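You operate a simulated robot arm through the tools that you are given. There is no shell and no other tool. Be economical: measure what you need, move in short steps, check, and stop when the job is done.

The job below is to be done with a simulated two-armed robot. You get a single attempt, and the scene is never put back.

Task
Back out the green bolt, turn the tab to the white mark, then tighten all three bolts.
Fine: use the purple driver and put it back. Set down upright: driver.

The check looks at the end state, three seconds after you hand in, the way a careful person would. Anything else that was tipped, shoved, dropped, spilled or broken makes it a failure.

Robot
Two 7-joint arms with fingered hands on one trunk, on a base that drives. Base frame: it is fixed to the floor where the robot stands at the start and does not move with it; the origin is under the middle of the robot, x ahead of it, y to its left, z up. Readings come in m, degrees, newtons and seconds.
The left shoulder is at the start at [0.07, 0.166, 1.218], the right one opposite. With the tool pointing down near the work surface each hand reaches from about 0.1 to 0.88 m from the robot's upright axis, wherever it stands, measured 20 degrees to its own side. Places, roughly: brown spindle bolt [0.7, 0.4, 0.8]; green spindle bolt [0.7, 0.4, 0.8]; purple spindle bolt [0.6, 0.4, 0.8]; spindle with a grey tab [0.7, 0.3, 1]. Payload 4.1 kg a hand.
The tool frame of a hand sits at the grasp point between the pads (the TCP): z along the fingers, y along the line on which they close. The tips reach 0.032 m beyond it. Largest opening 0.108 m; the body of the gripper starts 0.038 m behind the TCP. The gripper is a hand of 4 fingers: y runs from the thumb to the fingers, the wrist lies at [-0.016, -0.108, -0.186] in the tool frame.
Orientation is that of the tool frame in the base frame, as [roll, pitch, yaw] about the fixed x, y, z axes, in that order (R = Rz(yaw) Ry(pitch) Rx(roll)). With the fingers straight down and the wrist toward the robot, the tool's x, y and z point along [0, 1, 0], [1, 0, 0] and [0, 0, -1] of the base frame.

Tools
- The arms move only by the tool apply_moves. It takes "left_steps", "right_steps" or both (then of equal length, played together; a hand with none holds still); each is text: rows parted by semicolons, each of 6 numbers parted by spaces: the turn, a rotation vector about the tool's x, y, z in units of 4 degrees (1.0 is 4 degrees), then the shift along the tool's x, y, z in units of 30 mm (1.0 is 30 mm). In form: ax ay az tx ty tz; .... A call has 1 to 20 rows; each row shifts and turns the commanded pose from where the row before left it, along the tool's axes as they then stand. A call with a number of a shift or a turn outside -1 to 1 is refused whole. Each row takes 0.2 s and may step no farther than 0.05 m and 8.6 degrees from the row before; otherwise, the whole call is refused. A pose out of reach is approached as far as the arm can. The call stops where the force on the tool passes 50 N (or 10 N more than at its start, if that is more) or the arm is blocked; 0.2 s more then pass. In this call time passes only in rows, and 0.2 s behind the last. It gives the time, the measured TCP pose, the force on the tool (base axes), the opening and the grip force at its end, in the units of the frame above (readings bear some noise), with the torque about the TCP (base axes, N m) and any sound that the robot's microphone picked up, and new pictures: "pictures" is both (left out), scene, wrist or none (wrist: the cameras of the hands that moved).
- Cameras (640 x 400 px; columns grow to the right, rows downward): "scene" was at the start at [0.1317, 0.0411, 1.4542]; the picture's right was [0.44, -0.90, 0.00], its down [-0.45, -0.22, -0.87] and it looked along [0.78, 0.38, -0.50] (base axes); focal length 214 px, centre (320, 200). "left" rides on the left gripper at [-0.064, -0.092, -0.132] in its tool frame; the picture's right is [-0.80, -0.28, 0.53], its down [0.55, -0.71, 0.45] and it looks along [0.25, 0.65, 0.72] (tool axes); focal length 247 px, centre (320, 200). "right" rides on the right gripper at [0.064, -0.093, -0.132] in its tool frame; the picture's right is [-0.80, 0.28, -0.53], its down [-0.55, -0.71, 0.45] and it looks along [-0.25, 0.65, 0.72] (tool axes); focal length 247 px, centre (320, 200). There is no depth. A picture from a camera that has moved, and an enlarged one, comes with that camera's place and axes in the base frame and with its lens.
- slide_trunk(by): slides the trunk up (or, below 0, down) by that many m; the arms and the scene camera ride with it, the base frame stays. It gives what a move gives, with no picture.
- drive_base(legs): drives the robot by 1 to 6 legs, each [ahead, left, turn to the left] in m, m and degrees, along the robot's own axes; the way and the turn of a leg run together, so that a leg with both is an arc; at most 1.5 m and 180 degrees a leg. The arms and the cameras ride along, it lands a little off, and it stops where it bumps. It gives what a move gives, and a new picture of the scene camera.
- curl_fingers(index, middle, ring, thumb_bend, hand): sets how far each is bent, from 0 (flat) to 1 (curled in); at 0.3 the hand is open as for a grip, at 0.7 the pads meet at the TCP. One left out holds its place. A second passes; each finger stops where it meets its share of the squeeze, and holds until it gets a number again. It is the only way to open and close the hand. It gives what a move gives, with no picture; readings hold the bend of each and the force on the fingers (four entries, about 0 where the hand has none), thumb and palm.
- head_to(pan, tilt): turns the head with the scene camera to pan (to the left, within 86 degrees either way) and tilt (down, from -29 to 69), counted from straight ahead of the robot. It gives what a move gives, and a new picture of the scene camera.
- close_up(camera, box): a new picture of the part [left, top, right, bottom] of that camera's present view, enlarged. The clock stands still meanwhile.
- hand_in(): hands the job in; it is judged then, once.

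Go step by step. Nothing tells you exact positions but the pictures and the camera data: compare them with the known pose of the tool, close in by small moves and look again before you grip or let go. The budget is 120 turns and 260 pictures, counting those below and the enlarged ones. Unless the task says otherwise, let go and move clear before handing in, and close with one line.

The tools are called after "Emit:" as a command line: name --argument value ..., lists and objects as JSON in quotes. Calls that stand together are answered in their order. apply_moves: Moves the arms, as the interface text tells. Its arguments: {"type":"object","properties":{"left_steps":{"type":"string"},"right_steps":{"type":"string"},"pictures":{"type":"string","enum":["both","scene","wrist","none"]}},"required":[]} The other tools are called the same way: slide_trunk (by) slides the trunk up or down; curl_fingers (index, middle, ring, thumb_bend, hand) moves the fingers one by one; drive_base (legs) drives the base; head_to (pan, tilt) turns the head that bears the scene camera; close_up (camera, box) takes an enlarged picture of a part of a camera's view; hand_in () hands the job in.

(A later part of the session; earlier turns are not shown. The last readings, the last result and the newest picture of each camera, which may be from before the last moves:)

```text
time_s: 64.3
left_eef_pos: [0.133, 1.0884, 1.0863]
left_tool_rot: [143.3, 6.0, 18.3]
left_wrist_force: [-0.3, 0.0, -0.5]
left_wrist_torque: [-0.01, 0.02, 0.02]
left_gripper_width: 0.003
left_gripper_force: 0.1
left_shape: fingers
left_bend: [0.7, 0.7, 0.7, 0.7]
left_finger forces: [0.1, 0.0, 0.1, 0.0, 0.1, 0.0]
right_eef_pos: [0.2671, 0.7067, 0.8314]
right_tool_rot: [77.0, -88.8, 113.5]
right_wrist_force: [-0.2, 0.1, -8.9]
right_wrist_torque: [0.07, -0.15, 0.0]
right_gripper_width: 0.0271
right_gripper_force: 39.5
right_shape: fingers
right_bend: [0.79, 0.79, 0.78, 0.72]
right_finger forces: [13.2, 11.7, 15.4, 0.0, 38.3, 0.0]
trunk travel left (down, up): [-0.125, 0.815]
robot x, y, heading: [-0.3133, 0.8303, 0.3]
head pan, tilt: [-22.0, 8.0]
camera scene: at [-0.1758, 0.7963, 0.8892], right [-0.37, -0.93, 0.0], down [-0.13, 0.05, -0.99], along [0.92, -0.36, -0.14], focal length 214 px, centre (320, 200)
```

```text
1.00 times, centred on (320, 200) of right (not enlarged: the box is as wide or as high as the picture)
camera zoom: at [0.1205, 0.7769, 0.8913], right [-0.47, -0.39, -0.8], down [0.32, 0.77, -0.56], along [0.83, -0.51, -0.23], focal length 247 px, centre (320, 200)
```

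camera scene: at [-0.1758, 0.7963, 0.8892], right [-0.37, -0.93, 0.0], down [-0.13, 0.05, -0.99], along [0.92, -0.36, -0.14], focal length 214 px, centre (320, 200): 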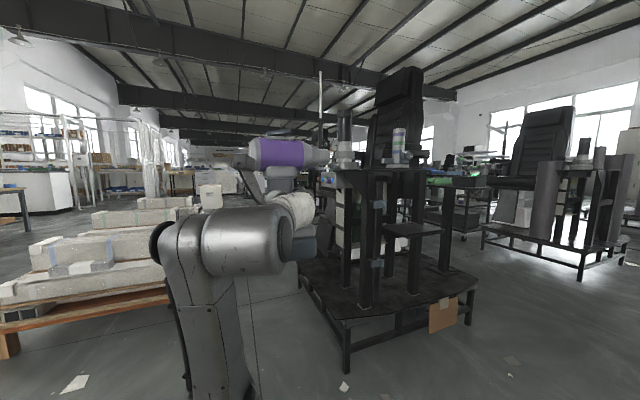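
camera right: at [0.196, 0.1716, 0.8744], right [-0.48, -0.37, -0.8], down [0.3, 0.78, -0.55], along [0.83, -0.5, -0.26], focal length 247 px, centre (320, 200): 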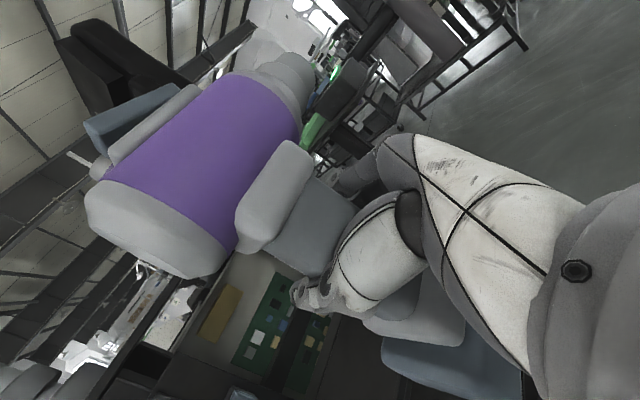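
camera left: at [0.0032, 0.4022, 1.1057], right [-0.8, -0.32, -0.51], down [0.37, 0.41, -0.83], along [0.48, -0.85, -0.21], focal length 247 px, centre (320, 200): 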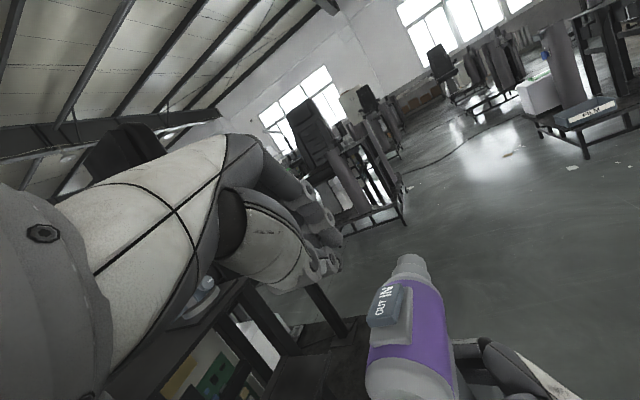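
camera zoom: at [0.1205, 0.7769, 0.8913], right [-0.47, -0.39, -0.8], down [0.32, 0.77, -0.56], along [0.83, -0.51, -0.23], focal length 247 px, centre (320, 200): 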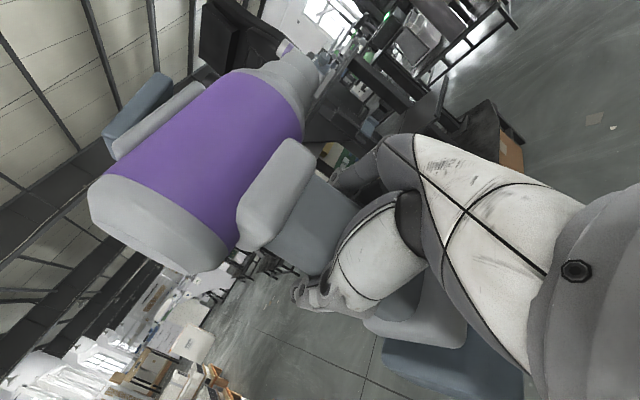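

The table itself is not rotated (edges run along x and y), so the driver must point straight along -y. I'll drive 12 cm closer, turn the hand back to yaw 0 and bring the tip in front of the green bolt at about (0.666, 0.438, 0.847), staying well off in y.

Emit:
drive_base --legs '[[0.12, 0, 0]]'

Emit:
apply_moves --right_steps "-.87 0 0 0 0 0;-.87 0 0 0 0 0;-.87 0 0 0 0 0;0 0 0 -.2 0 1;0 0 0 -.2 0 1;0 0 0 -.2 0 1;0 0 0 -.2 0 1;0 0 0 -.2 0 1;0 0 0 -.2 0 1;0 0 0 -.2 0 1;0 0 0 -.2 0 1;0 0 0 -.2 0 1"

Emit:
close_up --camera "scene" --box '[290, 130, 400, 220]'

```text
time_s: 65.6
left_eef_pos: [0.2547, 1.0877, 1.0852]
left_tool_rot: [143.3, 6.0, 18.4]
left_wrist_force: [0.2, 0.9, 0.1]
left_wrist_torque: [0.02, 0.01, -0.02]
left_gripper_width: 0.003
left_gripper_force: 0.2
left_shape: fingers
left_bend: [0.7, 0.7, 0.7, 0.7]
left_finger forces: [0.1, 0.1, 0.1, 0.1, 0.0, 0.0]
right_eef_pos: [0.3901, 0.7087, 0.8314]
right_tool_rot: [70.4, -88.9, 120.0]
right_wrist_force: [0.4, 0.5, -8.7]
right_wrist_torque: [0.01, -0.12, -0.03]
right_gripper_width: 0.0268
right_gripper_force: 39.0
right_shape: fingers
right_bend: [0.79, 0.79, 0.78, 0.72]
right_finger forces: [13.2, 11.6, 15.5, 0.0, 38.2, 0.1]
trunk travel left (down, up): [-0.125, 0.815]
robot x, y, heading: [-0.1898, 0.833, 0.3]
head pan, tilt: [-22.0, 8.0]
camera scene: at [-0.0529, 0.797, 0.8892], right [-0.37, -0.93, 0.0], down [-0.13, 0.05, -0.99], along [0.92, -0.37, -0.14], focal length 214 px, centre (320, 200)
```

scene: 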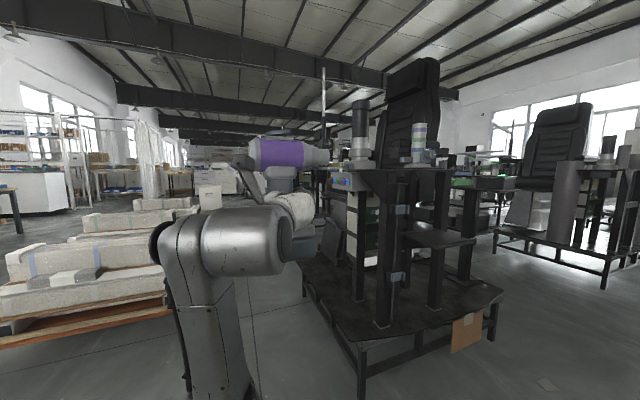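

```text
time_s: 68.2
left_eef_pos: [0.2551, 1.0876, 1.0853]
left_tool_rot: [143.3, 6.0, 18.3]
left_wrist_force: [0.0, 1.1, 0.1]
left_wrist_torque: [0.01, 0.04, 0.0]
left_gripper_width: 0.0029
left_gripper_force: 0.0
left_shape: fingers
left_bend: [0.7, 0.7, 0.7, 0.7]
left_finger forces: [0.1, 0.0, 0.0, 0.1, 0.0, 0.0]
right_eef_pos: [0.6611, 0.7061, 0.7804]
right_tool_rot: [64.5, -89.1, 115.6]
right_wrist_force: [-0.1, 0.0, -8.8]
right_wrist_torque: [0.0, -0.15, 0.01]
right_gripper_width: 0.0268
right_gripper_force: 39.1
right_shape: fingers
right_bend: [0.79, 0.79, 0.78, 0.72]
right_finger forces: [13.1, 12.0, 14.9, 0.0, 38.3, 0.0]
trunk travel left (down, up): [-0.125, 0.815]
robot x, y, heading: [-0.1915, 0.8302, 0.5]
head pan, tilt: [-22.0, 8.0]
camera scene: at [-0.0528, 0.7969, 0.8891], right [-0.37, -0.93, 0.0], down [-0.13, 0.05, -0.99], along [0.92, -0.37, -0.14], focal length 214 px, centre (320, 200)
camera right: at [0.5287, 0.8018, 0.8395], right [-0.53, -0.3, -0.8], down [0.45, 0.7, -0.56], along [0.72, -0.65, -0.23], focal length 247 px, centre (320, 200)
```

scene: 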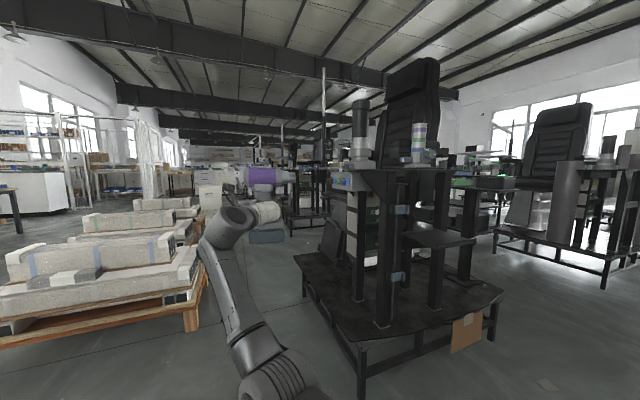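
right: 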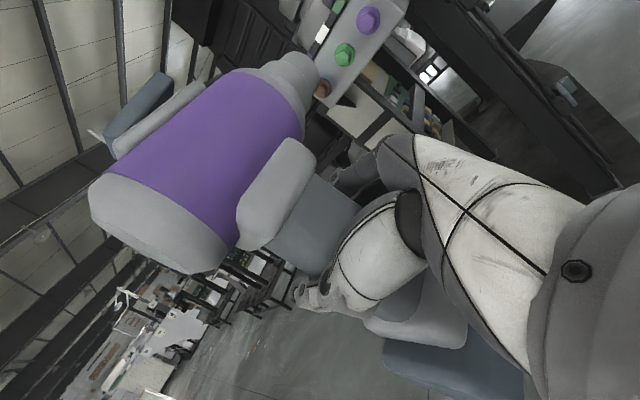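

```text
4.44 times, centred on (345, 175) of scene
camera zoom: at [-0.0528, 0.7969, 0.8891], right [-0.37, -0.93, 0.0], down [-0.13, 0.05, -0.99], along [0.92, -0.37, -0.14], focal length 953 px, centre (209, 311)
```

zoom: 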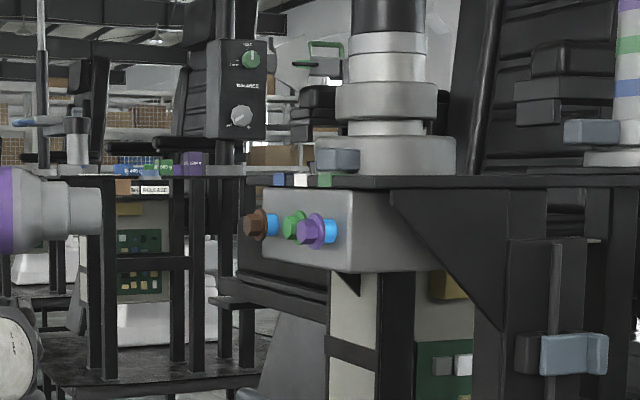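

The hand camera sees the bolts and driver tip together. Enlarging for precise location.

Emit:
close_up --camera "right" --box '[240, 0, 420, 120]'

```text
3.33 times, centred on (330, 60) of right
camera zoom: at [0.5287, 0.8018, 0.8395], right [-0.53, -0.3, -0.8], down [0.45, 0.7, -0.56], along [0.72, -0.65, -0.23], focal length 823 px, centre (287, 667)
```

zoom: 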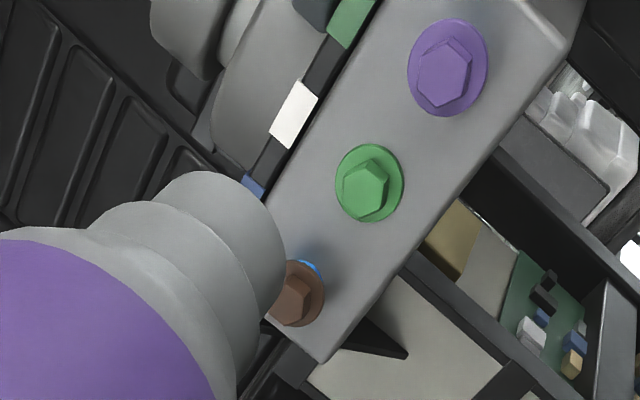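

Bolts: purple x=0.613, green 0.663, brown 0.714, all z≈0.845. The estimated tip is at (0.643, 0.589, 0.866). I'll align it with green and approach to about 4 cm.

Emit:
apply_moves --right_steps "0 0 0 -.35 0 .34;0 0 0 -.35 0 .34;0 0 0 0 1 0;0 0 0 0 1 0;0 0 0 0 1 0;0 0 0 0 .3 0" --pictures "none"

Emit:
close_up --camera "right" --box '[240, 0, 420, 120]'

Emit:
close_up --camera "scene" --box '[290, 140, 400, 220]'

```text
time_s: 69.6
left_eef_pos: [0.2557, 1.087, 1.0853]
left_tool_rot: [143.3, 6.1, 18.3]
left_wrist_force: [0.0, -0.6, 0.1]
left_wrist_torque: [0.01, -0.01, 0.01]
left_gripper_width: 0.0028
left_gripper_force: 0.0
left_shape: fingers
left_bend: [0.7, 0.7, 0.7, 0.7]
left_finger forces: [0.0, 0.1, 0.0, 0.1, 0.1, 0.1]
right_eef_pos: [0.6814, 0.6081, 0.7595]
right_tool_rot: [65.4, -88.9, 114.7]
right_wrist_force: [-0.2, 0.0, -9.0]
right_wrist_torque: [-0.02, -0.11, 0.01]
right_gripper_width: 0.0267
right_gripper_force: 39.7
right_shape: fingers
right_bend: [0.79, 0.79, 0.78, 0.72]
right_finger forces: [13.2, 12.2, 14.8, 0.0, 38.9, 0.0]
trunk travel left (down, up): [-0.125, 0.815]
robot x, y, heading: [-0.1921, 0.8303, 0.3]
head pan, tilt: [-22.0, 8.0]
```

```text
3.33 times, centred on (330, 60) of right
camera zoom: at [0.5497, 0.7042, 0.8191], right [-0.53, -0.3, -0.8], down [0.45, 0.7, -0.56], along [0.72, -0.65, -0.23], focal length 823 px, centre (287, 667)
```

zoom: 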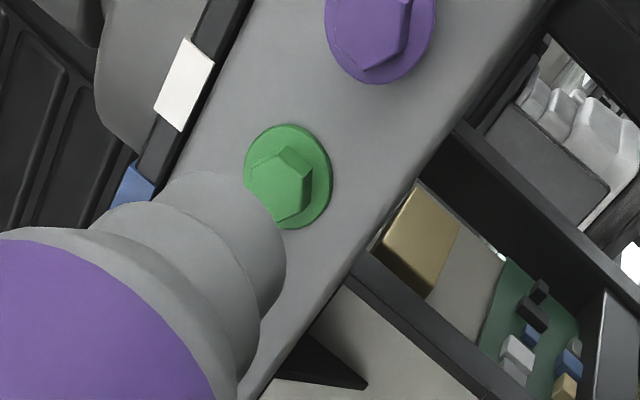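

```text
5.00 times, centred on (345, 180) of scene
camera zoom: at [-0.053, 0.7968, 0.8892], right [-0.37, -0.93, 0.0], down [-0.13, 0.05, -0.99], along [0.92, -0.37, -0.14], focal length 1072 px, centre (195, 300)
```

zoom: 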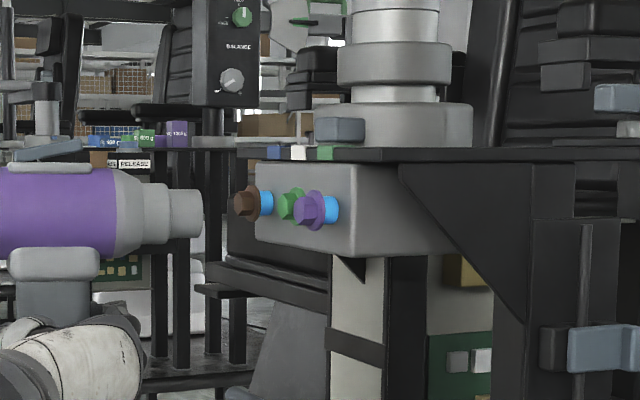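

Tip is at y≈0.503 and about 2–3 mm low. I'll close in another 3.5 cm and compare directly.

Emit:
apply_moves --right_steps "0 0 0 .08 .6 .1;0 0 0 0 .6 .05" --pictures "none"

Emit:
close_up --camera "right" --box '[250, 10, 400, 110]'

Emit:
close_up --camera "scene" --box '[320, 165, 370, 200]'

Emit:
close_up --camera "left" --box '[0, 0, 640, 400]'

```text
time_s: 70.2
left_eef_pos: [0.2553, 1.088, 1.0856]
left_tool_rot: [143.3, 6.0, 18.3]
left_wrist_force: [-0.4, 0.4, 0.0]
left_wrist_torque: [0.02, -0.03, -0.01]
left_gripper_width: 0.0031
left_gripper_force: 0.1
left_shape: fingers
left_bend: [0.7, 0.7, 0.7, 0.7]
left_finger forces: [0.0, 0.0, 0.0, 0.0, 0.1, 0.0]
right_eef_pos: [0.6853, 0.5731, 0.7628]
right_tool_rot: [62.7, -88.8, 117.3]
right_wrist_force: [0.3, -1.1, -9.3]
right_wrist_torque: [0.02, -0.12, -0.01]
right_gripper_width: 0.0267
right_gripper_force: 39.2
right_shape: fingers
right_bend: [0.79, 0.79, 0.78, 0.72]
right_finger forces: [13.3, 12.2, 14.7, 0.0, 38.9, 0.0]
trunk travel left (down, up): [-0.125, 0.815]
robot x, y, heading: [-0.19, 0.829, 0.1]
head pan, tilt: [-22.0, 8.0]
```

```text
4.00 times, centred on (325, 60) of right
camera zoom: at [0.5536, 0.6681, 0.8222], right [-0.53, -0.3, -0.8], down [0.45, 0.7, -0.56], along [0.72, -0.65, -0.23], focal length 988 px, centre (300, 760)
```

zoom: 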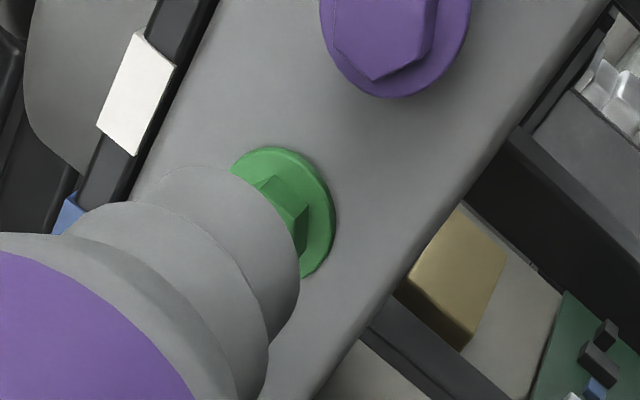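

```text
11.43 times, centred on (345, 182) of scene
camera zoom: at [-0.0529, 0.7967, 0.8892], right [-0.37, -0.93, 0.0], down [-0.13, 0.05, -0.99], along [0.92, -0.37, -0.14], focal length 2451 px, centre (34, 400)
```

zoom: 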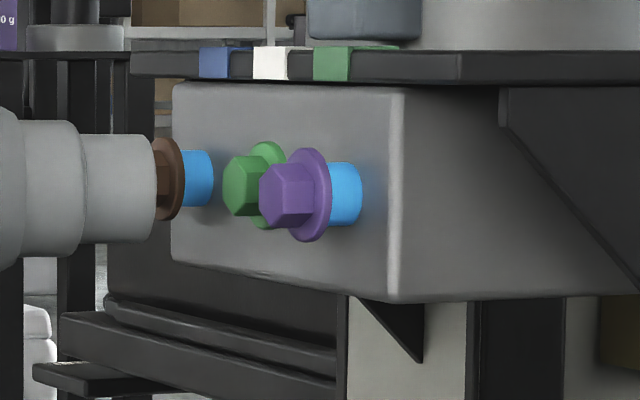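

```text
1.00 times, centred on (320, 200) of left (not enlarged: the box is as wide or as high as the picture)
camera zoom: at [0.1506, 1.2138, 1.1419], right [-0.78, -0.36, -0.51], down [0.35, 0.43, -0.83], along [0.51, -0.83, -0.21], focal length 247 px, centre (320, 200)
```

zoom: 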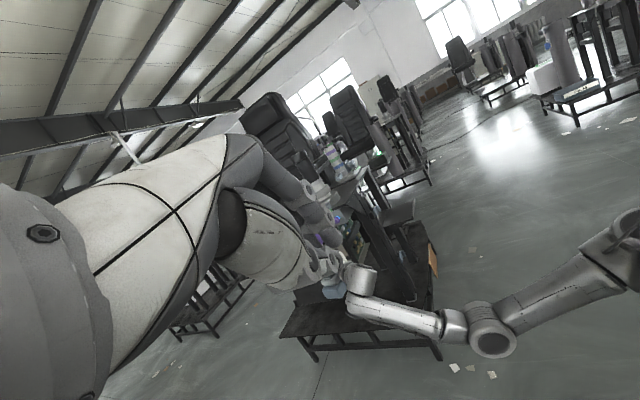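

Height matches within a millimetre; the tip needs about 4 mm more in +x. I'll shift, then push onto the green head gently.

Emit:
apply_moves --right_steps "0 0 0 0 0 .13;0 0 0 0 .3 0;0 0 0 0 .3 0;0 0 0 0 .15 0;0 0 0 0 .15 0" --pictures "none"

Emit:
close_up --camera "right" --box '[250, 10, 400, 110]'

Emit:
close_up --camera "scene" --box '[320, 165, 370, 200]'

```text
time_s: 71.4
left_eef_pos: [0.2547, 1.0876, 1.0856]
left_tool_rot: [143.2, 6.0, 18.3]
left_wrist_force: [0.2, -0.3, -0.2]
left_wrist_torque: [-0.04, -0.01, 0.0]
left_gripper_width: 0.0029
left_gripper_force: 0.1
left_shape: fingers
left_bend: [0.7, 0.7, 0.7, 0.7]
left_finger forces: [0.1, 0.1, 0.0, 0.1, 0.1, 0.0]
right_eef_pos: [0.6885, 0.5436, 0.7629]
right_tool_rot: [69.6, -88.9, 110.4]
right_wrist_force: [0.4, 0.0, -8.3]
right_wrist_torque: [0.01, -0.16, -0.01]
right_gripper_width: 0.0267
right_gripper_force: 39.0
right_shape: fingers
right_bend: [0.79, 0.79, 0.78, 0.72]
right_finger forces: [13.2, 12.2, 14.8, 0.0, 38.9, 0.0]
trunk travel left (down, up): [-0.125, 0.815]
robot x, y, heading: [-0.1911, 0.8284, 0.2]
head pan, tilt: [-22.0, 8.0]
```

```text
4.00 times, centred on (325, 60) of right
camera zoom: at [0.557, 0.6389, 0.8231], right [-0.53, -0.3, -0.8], down [0.45, 0.7, -0.56], along [0.72, -0.65, -0.23], focal length 988 px, centre (300, 760)
```

zoom: 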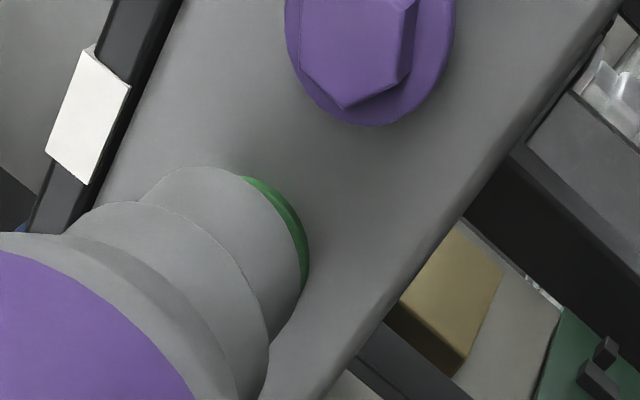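

```text
11.43 times, centred on (345, 182) of scene
camera zoom: at [-0.0529, 0.7968, 0.8892], right [-0.37, -0.93, 0.0], down [-0.13, 0.05, -0.99], along [0.92, -0.37, -0.14], focal length 2451 px, centre (34, 400)
```

zoom: 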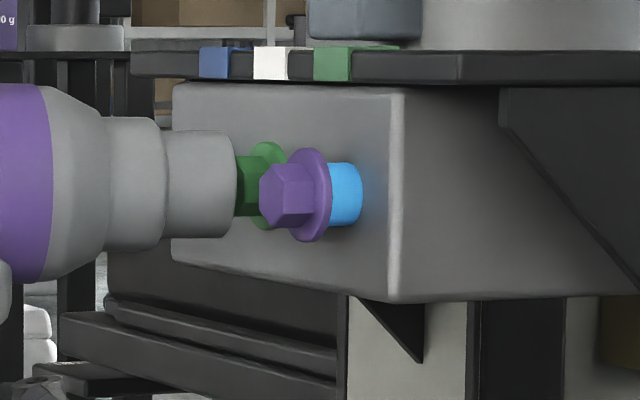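

The socket is beginning to slip over the green head with no side force. I'll push a bit more to seat it.

Emit:
apply_moves --right_steps "0 0 0 0 .13 0;0 0 0 0 .13 0;0 0 0 0 .13 0;0 0 0 0 0 0;0 0 0 0 0 0" --pictures "none"

Emit:
close_up --camera "scene" --box '[320, 165, 370, 200]'

```text
time_s: 72.6
left_eef_pos: [0.2569, 1.089, 1.0842]
left_tool_rot: [143.2, 6.1, 18.4]
left_wrist_force: [-0.7, -0.6, 0.2]
left_wrist_torque: [0.0, 0.01, -0.03]
left_gripper_width: 0.003
left_gripper_force: 0.1
left_shape: fingers
left_bend: [0.7, 0.7, 0.7, 0.7]
left_finger forces: [0.1, 0.0, 0.0, 0.1, 0.0, 0.0]
right_eef_pos: [0.6897, 0.5338, 0.7625]
right_tool_rot: [69.2, -88.9, 110.8]
right_wrist_force: [0.3, 10.8, -11.5]
right_wrist_torque: [-0.58, -0.23, -0.13]
right_gripper_width: 0.0269
right_gripper_force: 44.9
right_shape: fingers
right_bend: [0.79, 0.79, 0.78, 0.72]
right_finger forces: [13.6, 12.9, 13.9, 0.0, 49.6, 0.0]
trunk travel left (down, up): [-0.125, 0.815]
robot x, y, heading: [-0.193, 0.8313, 0.3]
head pan, tilt: [-22.0, 8.0]
```

```text
11.43 times, centred on (345, 182) of scene
camera zoom: at [-0.0525, 0.7978, 0.8892], right [-0.37, -0.93, 0.0], down [-0.13, 0.05, -0.99], along [0.92, -0.37, -0.14], focal length 2451 px, centre (34, 400)
```

zoom: 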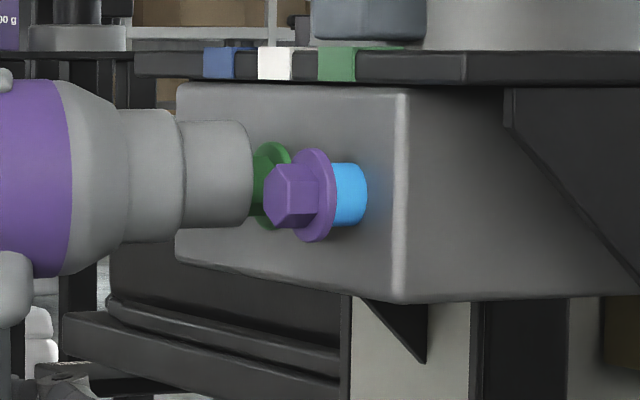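

Seated with about 11 N of push, but nothing has started. I'll try pressing a bit harder and waiting.

Emit:
apply_moves --right_steps "0 0 0 0 .1 0;0 0 0 0 .1 0;0 0 0 0 .1 0;0 0 0 0 0 0;0 0 0 0 0 0;0 0 0 0 0 0;0 0 0 0 0 0;0 0 0 0 0 0" --pictures "none"

Emit:
close_up --camera "scene" --box '[320, 165, 370, 200]'

```text
time_s: 74.4
left_eef_pos: [0.2571, 1.0904, 1.0852]
left_tool_rot: [143.3, 6.1, 18.4]
left_wrist_force: [0.3, 0.6, -0.1]
left_wrist_torque: [-0.04, 0.0, 0.0]
left_gripper_width: 0.0029
left_gripper_force: 0.0
left_shape: fingers
left_bend: [0.7, 0.7, 0.7, 0.7]
left_finger forces: [0.1, 0.0, 0.0, 0.1, 0.1, 0.0]
right_eef_pos: [0.6889, 0.5255, 0.7641]
right_tool_rot: [68.5, -88.6, 111.6]
right_wrist_force: [-0.4, 23.0, -13.1]
right_wrist_torque: [-1.59, -0.28, -0.47]
right_gripper_width: 0.0268
right_gripper_force: 52.3
right_shape: fingers
right_bend: [0.79, 0.79, 0.79, 0.74]
right_finger forces: [15.4, 11.2, 12.2, 0.0, 66.5, 0.1]
trunk travel left (down, up): [-0.125, 0.815]
robot x, y, heading: [-0.1866, 0.8278, 0.3]
head pan, tilt: [-22.0, 8.0]
```

```text
11.43 times, centred on (345, 182) of scene
camera zoom: at [-0.0525, 0.7988, 0.8893], right [-0.37, -0.93, 0.0], down [-0.13, 0.05, -0.99], along [0.92, -0.37, -0.14], focal length 2451 px, centre (34, 400)
```

zoom: 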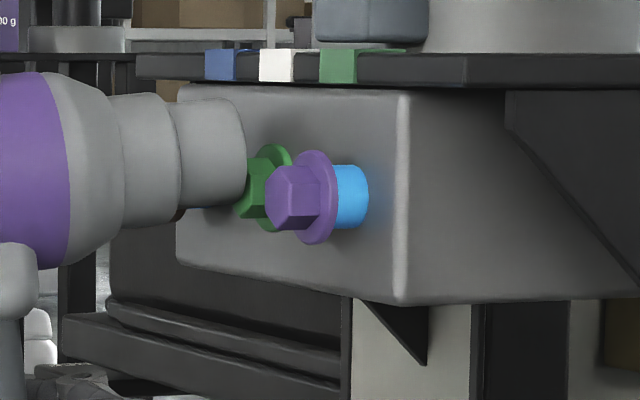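

The driver slipped upward off the head and tilted. I'll back off and inspect how it now sits in the hand.

Emit:
apply_moves --right_steps "0 0 0 0 -.5 0;0 0 0 0 -.5 0;0 0 0 0 -.5 0;0 0 0 0 -.5 0;0 0 0 0 0 0"

Emit:
close_up --camera "scene" --box '[240, 120, 400, 240]'

```text
time_s: 75.6
left_eef_pos: [0.2551, 1.0868, 1.0848]
left_tool_rot: [143.3, 6.0, 18.3]
left_wrist_force: [0.7, -0.4, 0.2]
left_wrist_torque: [0.02, 0.02, 0.01]
left_gripper_width: 0.003
left_gripper_force: 0.1
left_shape: fingers
left_bend: [0.7, 0.7, 0.7, 0.7]
left_finger forces: [0.1, 0.1, 0.0, 0.1, 0.1, 0.0]
right_eef_pos: [0.6896, 0.5836, 0.7644]
right_tool_rot: [67.6, -89.0, 112.3]
right_wrist_force: [0.0, 0.7, -8.3]
right_wrist_torque: [-0.01, -0.15, -0.01]
right_gripper_width: 0.0259
right_gripper_force: 47.3
right_shape: fingers
right_bend: [0.79, 0.79, 0.78, 0.73]
right_finger forces: [16.3, 13.5, 15.4, 0.1, 50.6, 0.0]
trunk travel left (down, up): [-0.125, 0.815]
robot x, y, heading: [-0.1928, 0.829, 0.3]
head pan, tilt: [-22.0, 8.0]
camera scene: at [-0.0529, 0.7968, 0.8892], right [-0.37, -0.93, 0.0], down [-0.13, 0.05, -0.99], along [0.92, -0.37, -0.14], focal length 214 px, centre (320, 200)
camera right: at [0.558, 0.6786, 0.8237], right [-0.53, -0.3, -0.8], down [0.45, 0.7, -0.56], along [0.72, -0.65, -0.23], focal length 247 px, centre (320, 200)
```

scene: 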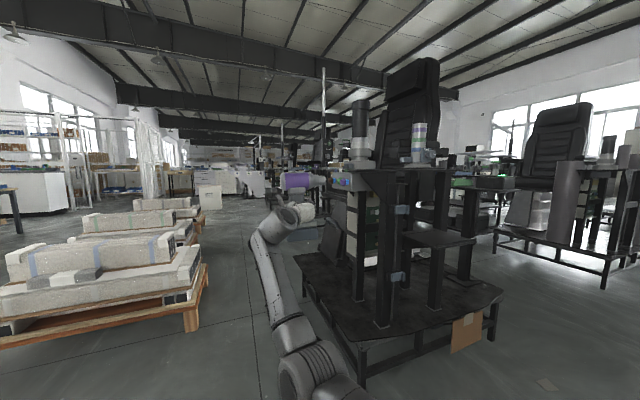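
right: 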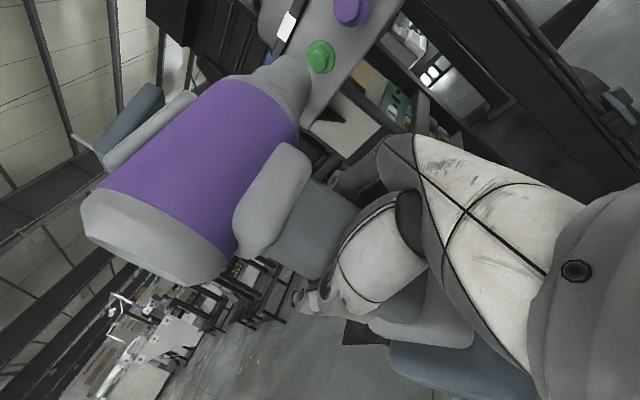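

```text
3.33 times, centred on (320, 180) of scene
camera zoom: at [-0.0529, 0.7968, 0.8892], right [-0.37, -0.93, 0.0], down [-0.13, 0.05, -0.99], along [0.92, -0.37, -0.14], focal length 715 px, centre (320, 267)
```

zoom: 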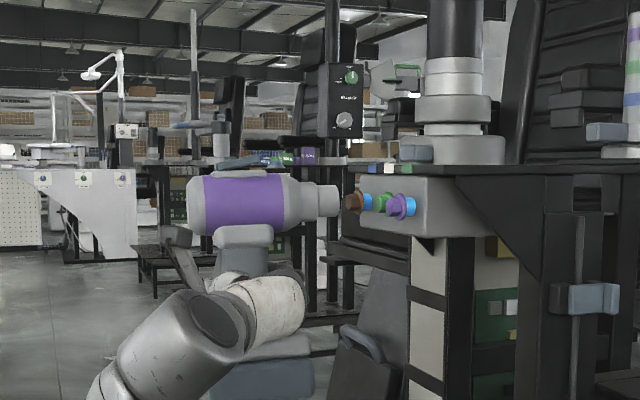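

It sprang mostly back (about 1° nose-up). I'll check tip alignment again in the hand camera before re-seating with a gentler, longer hold.

Emit:
close_up --camera "right" --box '[230, 20, 380, 120]'

Emit:
close_up --camera "scene" --box '[300, 160, 360, 205]'

```text
4.00 times, centred on (305, 70) of right
camera zoom: at [0.558, 0.6786, 0.8237], right [-0.53, -0.3, -0.8], down [0.45, 0.7, -0.56], along [0.72, -0.65, -0.23], focal length 988 px, centre (380, 720)
```

zoom: 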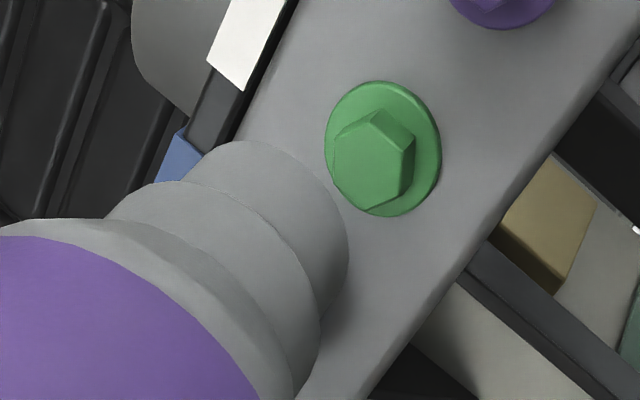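

```text
8.89 times, centred on (330, 182) of scene
camera zoom: at [-0.0529, 0.7968, 0.8892], right [-0.37, -0.93, 0.0], down [-0.13, 0.05, -0.99], along [0.92, -0.37, -0.14], focal length 1906 px, centre (231, 356)
```

zoom: 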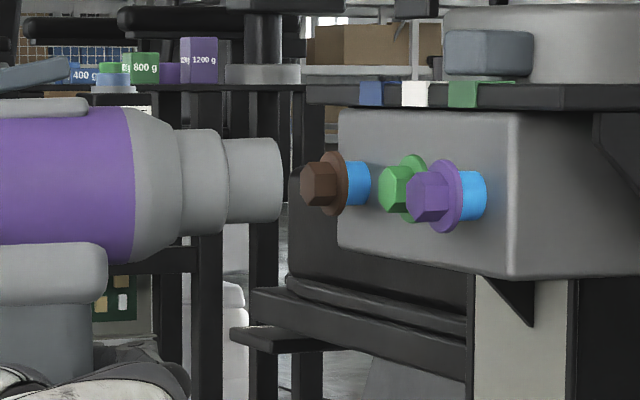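

The tip is about 5 mm high. I'll nose the driver down ~1.2°, lower 3 mm, re-seat gently and hold longer.

Emit:
apply_moves --right_steps "0 0 .3 -.1 0 -.05;0 0 0 0 .5 0;0 0 0 0 .5 0;0 0 0 0 .3 0" --pictures "none"

Emit:
close_up --camera "scene" --box '[310, 165, 360, 200]'

Emit:
close_up --camera "right" --box '[230, 20, 380, 120]'

```text
time_s: 76.6
left_eef_pos: [0.2554, 1.0877, 1.0859]
left_tool_rot: [143.3, 6.0, 18.3]
left_wrist_force: [-0.6, 0.2, 0.9]
left_wrist_torque: [0.03, 0.0, -0.04]
left_gripper_width: 0.0033
left_gripper_force: 0.1
left_shape: fingers
left_bend: [0.7, 0.7, 0.7, 0.7]
left_finger forces: [0.1, 0.1, 0.1, 0.0, 0.0, 0.0]
right_eef_pos: [0.6882, 0.5447, 0.7594]
right_tool_rot: [-27.1, -89.7, -153.0]
right_wrist_force: [-1.5, 0.1, -9.0]
right_wrist_torque: [0.0, -0.16, 0.01]
right_gripper_width: 0.026
right_gripper_force: 48.3
right_shape: fingers
right_bend: [0.79, 0.79, 0.78, 0.73]
right_finger forces: [16.3, 13.6, 15.2, 0.1, 50.5, 0.0]
trunk travel left (down, up): [-0.125, 0.815]
robot x, y, heading: [-0.1932, 0.83, 0.3]
head pan, tilt: [-22.0, 8.0]
```

```text
11.43 times, centred on (335, 182) of scene
camera zoom: at [-0.0529, 0.7968, 0.8892], right [-0.37, -0.93, 0.0], down [-0.13, 0.05, -0.99], along [0.92, -0.37, -0.14], focal length 2451 px, centre (149, 400)
```

zoom: 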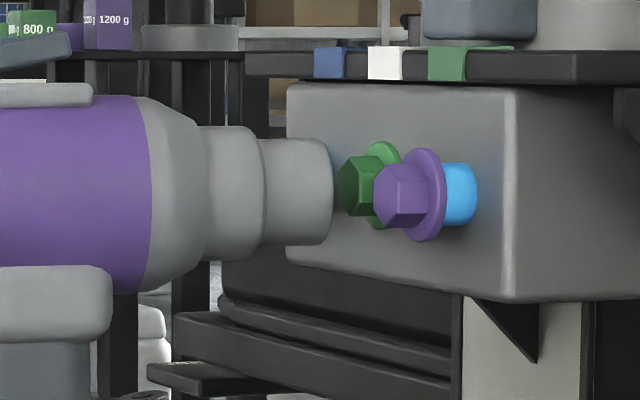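

```text
4.00 times, centred on (305, 70) of right
camera zoom: at [0.5573, 0.6387, 0.8212], right [-0.53, -0.28, -0.8], down [0.45, 0.71, -0.54], along [0.72, -0.65, -0.25], focal length 988 px, centre (380, 720)
```

zoom: 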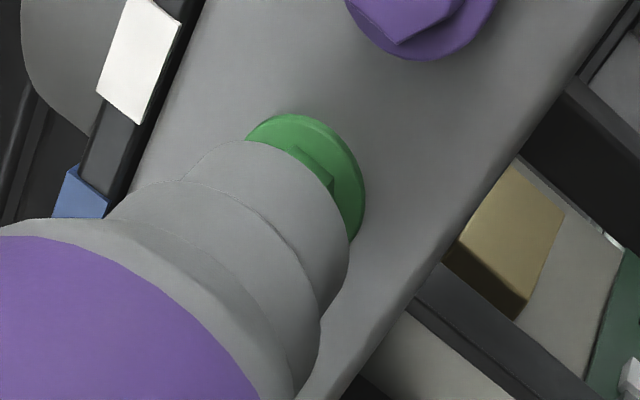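

The tip is just short of the head. I'll nudge up 2 mm and -x 4 mm, seat it, and hold.

Emit:
apply_moves --right_steps "0 0 0 .06 0 -.13;0 0 0 0 .12 0;0 0 0 0 .12 0;0 0 0 0 .12 0;0 0 0 0 .12 0;0 0 0 0 0 0;0 0 0 0 0 0;0 0 0 0 0 0;0 0 0 0 0 0;0 0 0 0 0 0;0 0 0 0 0 0;0 0 0 0 0 0;0 0 0 0 0 0" --pictures "none"

Emit:
close_up --camera "scene" --box '[310, 165, 360, 200]'

Emit:
close_up --camera "right" --box '[230, 20, 380, 120]'

```text
time_s: 79.4
left_eef_pos: [0.2546, 1.0892, 1.0849]
left_tool_rot: [143.2, 6.1, 18.3]
left_wrist_force: [-0.3, -0.3, -0.9]
left_wrist_torque: [0.01, 0.02, 0.0]
left_gripper_width: 0.0029
left_gripper_force: 0.1
left_shape: fingers
left_bend: [0.7, 0.7, 0.7, 0.7]
left_finger forces: [0.0, 0.1, 0.1, 0.1, 0.1, 0.0]
right_eef_pos: [0.6859, 0.5312, 0.7616]
right_tool_rot: [-25.3, -89.7, -154.8]
right_wrist_force: [0.6, 16.7, -13.5]
right_wrist_torque: [-1.02, -0.25, -0.18]
right_gripper_width: 0.0263
right_gripper_force: 50.4
right_shape: fingers
right_bend: [0.79, 0.79, 0.78, 0.73]
right_finger forces: [14.9, 11.7, 13.9, 0.1, 60.9, 0.0]
trunk travel left (down, up): [-0.125, 0.815]
robot x, y, heading: [-0.1927, 0.832, 0.4]
head pan, tilt: [-22.0, 8.0]
```

```text
11.43 times, centred on (335, 182) of scene
camera zoom: at [-0.0525, 0.7981, 0.8892], right [-0.37, -0.93, 0.0], down [-0.13, 0.05, -0.99], along [0.92, -0.37, -0.14], focal length 2451 px, centre (149, 400)
```

zoom: 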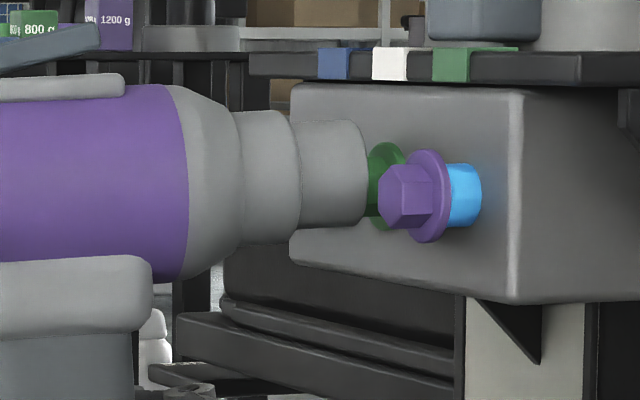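

```text
4.00 times, centred on (305, 70) of right
camera zoom: at [0.5527, 0.625, 0.823], right [-0.53, -0.28, -0.8], down [0.45, 0.71, -0.54], along [0.72, -0.65, -0.24], focal length 988 px, centre (380, 720)
```

zoom: 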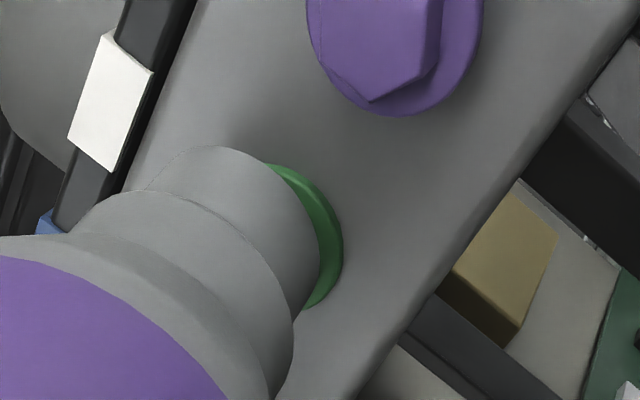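

The push rides the nose up about 5 mm and 1.5° because the grip is below the axis; sideways it is fine. I'll back off, add nose-down bias and lower, then press again.

Emit:
apply_moves --right_steps "0 0 0 0 -.4 0;0 0 0 0 -.2 0;0 0 .4 -.12 0 0;0 0 0 0 .2 0;0 0 0 0 .15 0;0 0 0 0 .1 0;0 0 0 0 0 0" --pictures "none"

Emit:
close_up --camera "scene" --box '[310, 165, 360, 200]'

```text
time_s: 81.0
left_eef_pos: [0.2542, 1.0877, 1.0852]
left_tool_rot: [143.2, 6.1, 18.4]
left_wrist_force: [-0.4, 0.3, -0.2]
left_wrist_torque: [-0.01, 0.02, 0.02]
left_gripper_width: 0.0029
left_gripper_force: 0.0
left_shape: fingers
left_bend: [0.7, 0.7, 0.7, 0.7]
left_finger forces: [0.1, 0.0, 0.1, 0.0, 0.0, 0.1]
right_eef_pos: [0.6854, 0.5357, 0.7574]
right_tool_rot: [-78.1, -88.2, -101.8]
right_wrist_force: [0.3, 7.4, -11.5]
right_wrist_torque: [-0.49, -0.22, -0.05]
right_gripper_width: 0.0264
right_gripper_force: 48.7
right_shape: fingers
right_bend: [0.79, 0.79, 0.78, 0.73]
right_finger forces: [14.5, 13.0, 15.2, 0.1, 54.7, 0.1]
trunk travel left (down, up): [-0.125, 0.815]
robot x, y, heading: [-0.1947, 0.8328, 0.2]
head pan, tilt: [-22.0, 8.0]
```

```text
11.43 times, centred on (335, 182) of scene
camera zoom: at [-0.0526, 0.7976, 0.8891], right [-0.37, -0.93, 0.0], down [-0.13, 0.05, -0.99], along [0.92, -0.37, -0.14], focal length 2451 px, centre (149, 400)
```

zoom: 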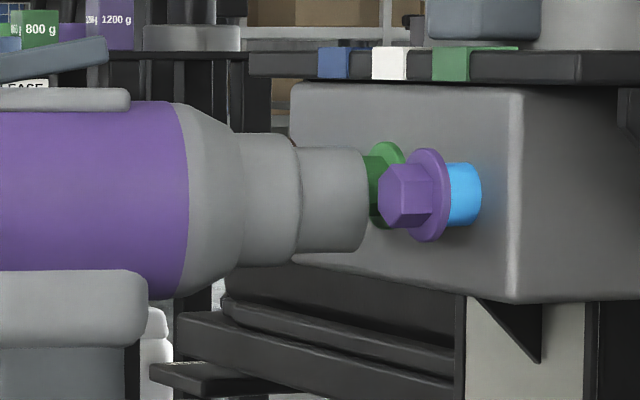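

Level now, with the tip 3 mm low. I'll raise 2.5 mm and press further.

Emit:
apply_moves --right_steps "0 0 0 .07 0 0;0 0 0 0 .1 0;0 0 0 0 .08 0;0 0 0 0 0 0;0 0 0 0 0 0;0 0 0 0 0 0;0 0 0 0 0 0;0 0 0 0 0 0" --pictures "none"

Emit:
close_up --camera "scene" --box '[310, 165, 360, 200]'

Emit:
close_up --camera "right" --box '[230, 20, 380, 120]'

```text
time_s: 82.8
left_eef_pos: [0.2552, 1.0878, 1.086]
left_tool_rot: [143.4, 6.1, 18.4]
left_wrist_force: [-0.5, 0.3, 0.4]
left_wrist_torque: [-0.01, -0.02, -0.02]
left_gripper_width: 0.0032
left_gripper_force: 0.1
left_shape: fingers
left_bend: [0.7, 0.7, 0.7, 0.7]
left_finger forces: [0.1, 0.0, 0.0, 0.1, 0.0, 0.0]
right_eef_pos: [0.6841, 0.5287, 0.7597]
right_tool_rot: [-76.0, -88.1, -104.1]
right_wrist_force: [4.5, -1.5, -5.8]
right_wrist_torque: [-0.2, 0.23, 0.36]
right_gripper_width: 0.0265
right_gripper_force: 47.1
right_shape: fingers
right_bend: [0.79, 0.79, 0.78, 0.73]
right_finger forces: [17.6, 14.7, 14.5, 0.0, 48.2, 0.1]
trunk travel left (down, up): [-0.125, 0.815]
robot x, y, heading: [-0.1922, 0.8294, 0.2]
head pan, tilt: [-22.0, 8.0]
```

```text
11.43 times, centred on (335, 182) of scene
camera zoom: at [-0.0529, 0.7968, 0.8892], right [-0.37, -0.93, 0.0], down [-0.13, 0.05, -0.99], along [0.92, -0.37, -0.14], focal length 2451 px, centre (149, 400)
```

zoom: 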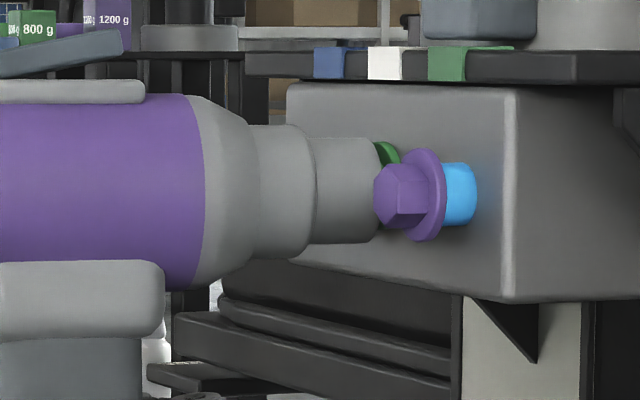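

```text
4.00 times, centred on (305, 70) of right
camera zoom: at [0.5521, 0.6211, 0.8241], right [-0.53, -0.26, -0.81], down [0.45, 0.72, -0.52], along [0.72, -0.64, -0.26], focal length 988 px, centre (380, 720)
```

zoom: 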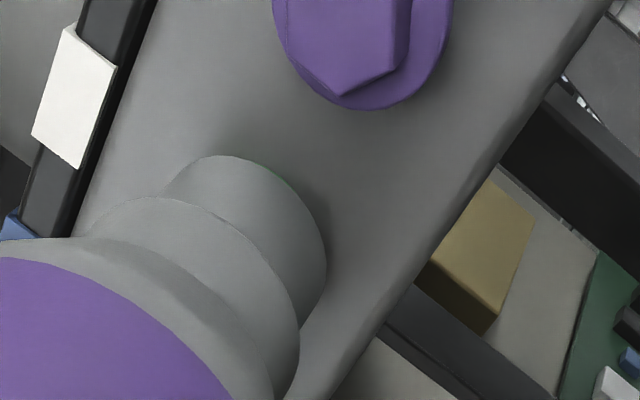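

It snapped fully onto the head (force dropped to about zero). Now I'll press along the axis and listen.

Emit:
apply_moves --right_steps "0 0 0 0 .15 0;0 0 0 0 .15 0;0 0 0 0 0 0;0 0 0 0 0 0;0 0 0 0 0 0;0 0 0 0 0 0;0 0 0 0 0 0;0 0 0 0 0 0" --pictures "none"

Emit:
close_up --camera "scene" --box '[310, 165, 360, 200]'

```text
time_s: 84.6
left_eef_pos: [0.2559, 1.0911, 1.0846]
left_tool_rot: [143.1, 6.3, 18.3]
left_wrist_force: [-0.1, -0.1, 0.5]
left_wrist_torque: [0.0, 0.02, 0.02]
left_gripper_width: 0.0032
left_gripper_force: 0.1
left_shape: fingers
left_bend: [0.7, 0.7, 0.7, 0.7]
left_finger forces: [0.0, 0.0, 0.1, 0.1, 0.0, 0.0]
right_eef_pos: [0.686, 0.5257, 0.7559]
right_tool_rot: [-85.1, -88.3, -94.7]
right_wrist_force: [-3.8, 39.5, -24.5]
right_wrist_torque: [-2.08, -0.86, -0.81]
right_gripper_width: 0.027
right_gripper_force: 58.4
right_shape: fingers
right_bend: [0.79, 0.79, 0.79, 0.75]
right_finger forces: [14.6, 9.5, 11.6, 0.0, 80.2, 0.0]
trunk travel left (down, up): [-0.125, 0.815]
robot x, y, heading: [-0.1938, 0.8278, 0.4]
head pan, tilt: [-22.0, 8.0]
```

```text
11.43 times, centred on (335, 182) of scene
camera zoom: at [-0.0515, 0.8, 0.889], right [-0.37, -0.93, 0.0], down [-0.13, 0.05, -0.99], along [0.92, -0.37, -0.14], focal length 2451 px, centre (149, 400)
```

zoom: 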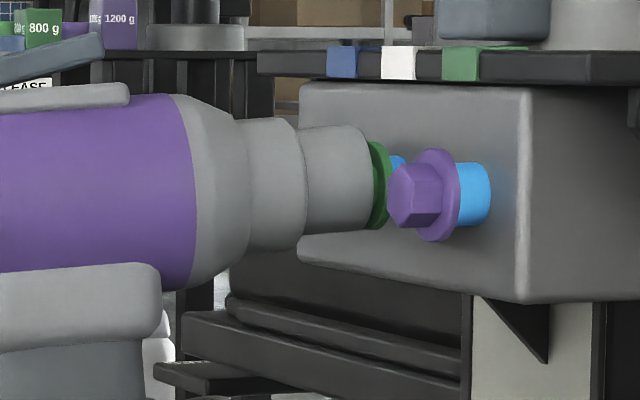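

The green bolt has backed out (its blue shank shows). I'll withdraw straight back.

Emit:
apply_moves --right_steps "0 0 0 0 -.3 0;0 0 0 0 -.3 0;0 0 0 0 -.4 0;0 0 0 0 -.8 0;0 0 0 0 -1 0;0 0 0 0 0 0" --pictures "none"

Emit:
close_up --camera "scene" --box '[280, 140, 380, 220]'

Emit:
close_up --camera "right" --box '[0, 0, 640, 400]'

```text
time_s: 86.0
left_eef_pos: [0.256, 1.0878, 1.0854]
left_tool_rot: [143.3, 6.1, 18.3]
left_wrist_force: [0.8, 0.7, 0.1]
left_wrist_torque: [0.02, -0.02, -0.01]
left_gripper_width: 0.0032
left_gripper_force: 0.0
left_shape: fingers
left_bend: [0.7, 0.7, 0.7, 0.7]
left_finger forces: [0.1, 0.0, 0.1, 0.1, 0.0, 0.1]
right_eef_pos: [0.6838, 0.6044, 0.7615]
right_tool_rot: [-75.5, -88.2, -104.6]
right_wrist_force: [-0.1, 0.6, -8.7]
right_wrist_torque: [-0.02, -0.14, 0.03]
right_gripper_width: 0.0263
right_gripper_force: 48.6
right_shape: fingers
right_bend: [0.79, 0.79, 0.79, 0.73]
right_finger forces: [16.4, 13.8, 15.1, 0.1, 51.1, 0.0]
trunk travel left (down, up): [-0.125, 0.815]
robot x, y, heading: [-0.1898, 0.8314, 0.2]
head pan, tilt: [-22.0, 8.0]
```

```text
5.00 times, centred on (330, 180) of scene
camera zoom: at [-0.0529, 0.7969, 0.8892], right [-0.37, -0.93, 0.0], down [-0.13, 0.05, -0.99], along [0.92, -0.37, -0.14], focal length 1072 px, centre (270, 300)
```

zoom: 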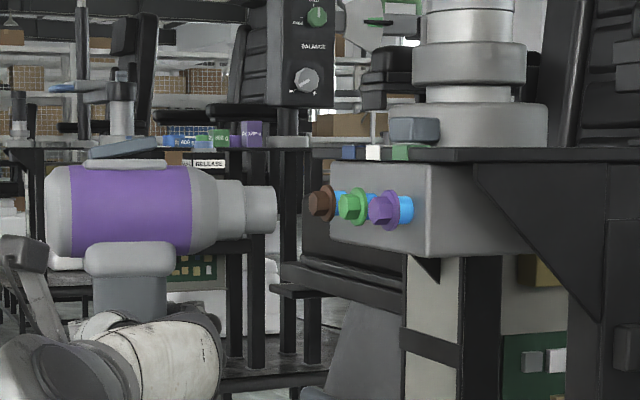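

```text
1.00 times, centred on (320, 200) of right (not enlarged: the box is as wide or as high as the picture)
camera zoom: at [0.5517, 0.6968, 0.8253], right [-0.53, -0.26, -0.81], down [0.45, 0.72, -0.52], along [0.72, -0.64, -0.26], focal length 247 px, centre (320, 200)
```

zoom: 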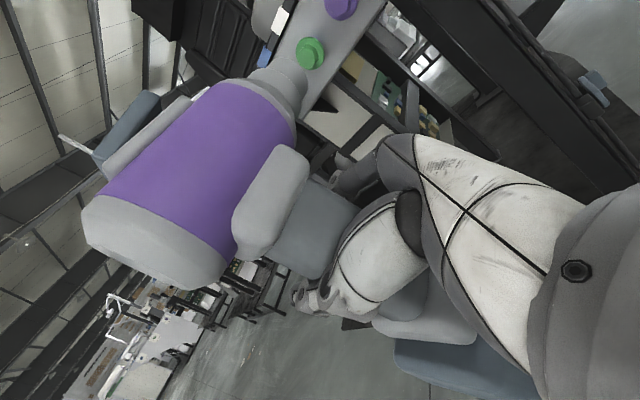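

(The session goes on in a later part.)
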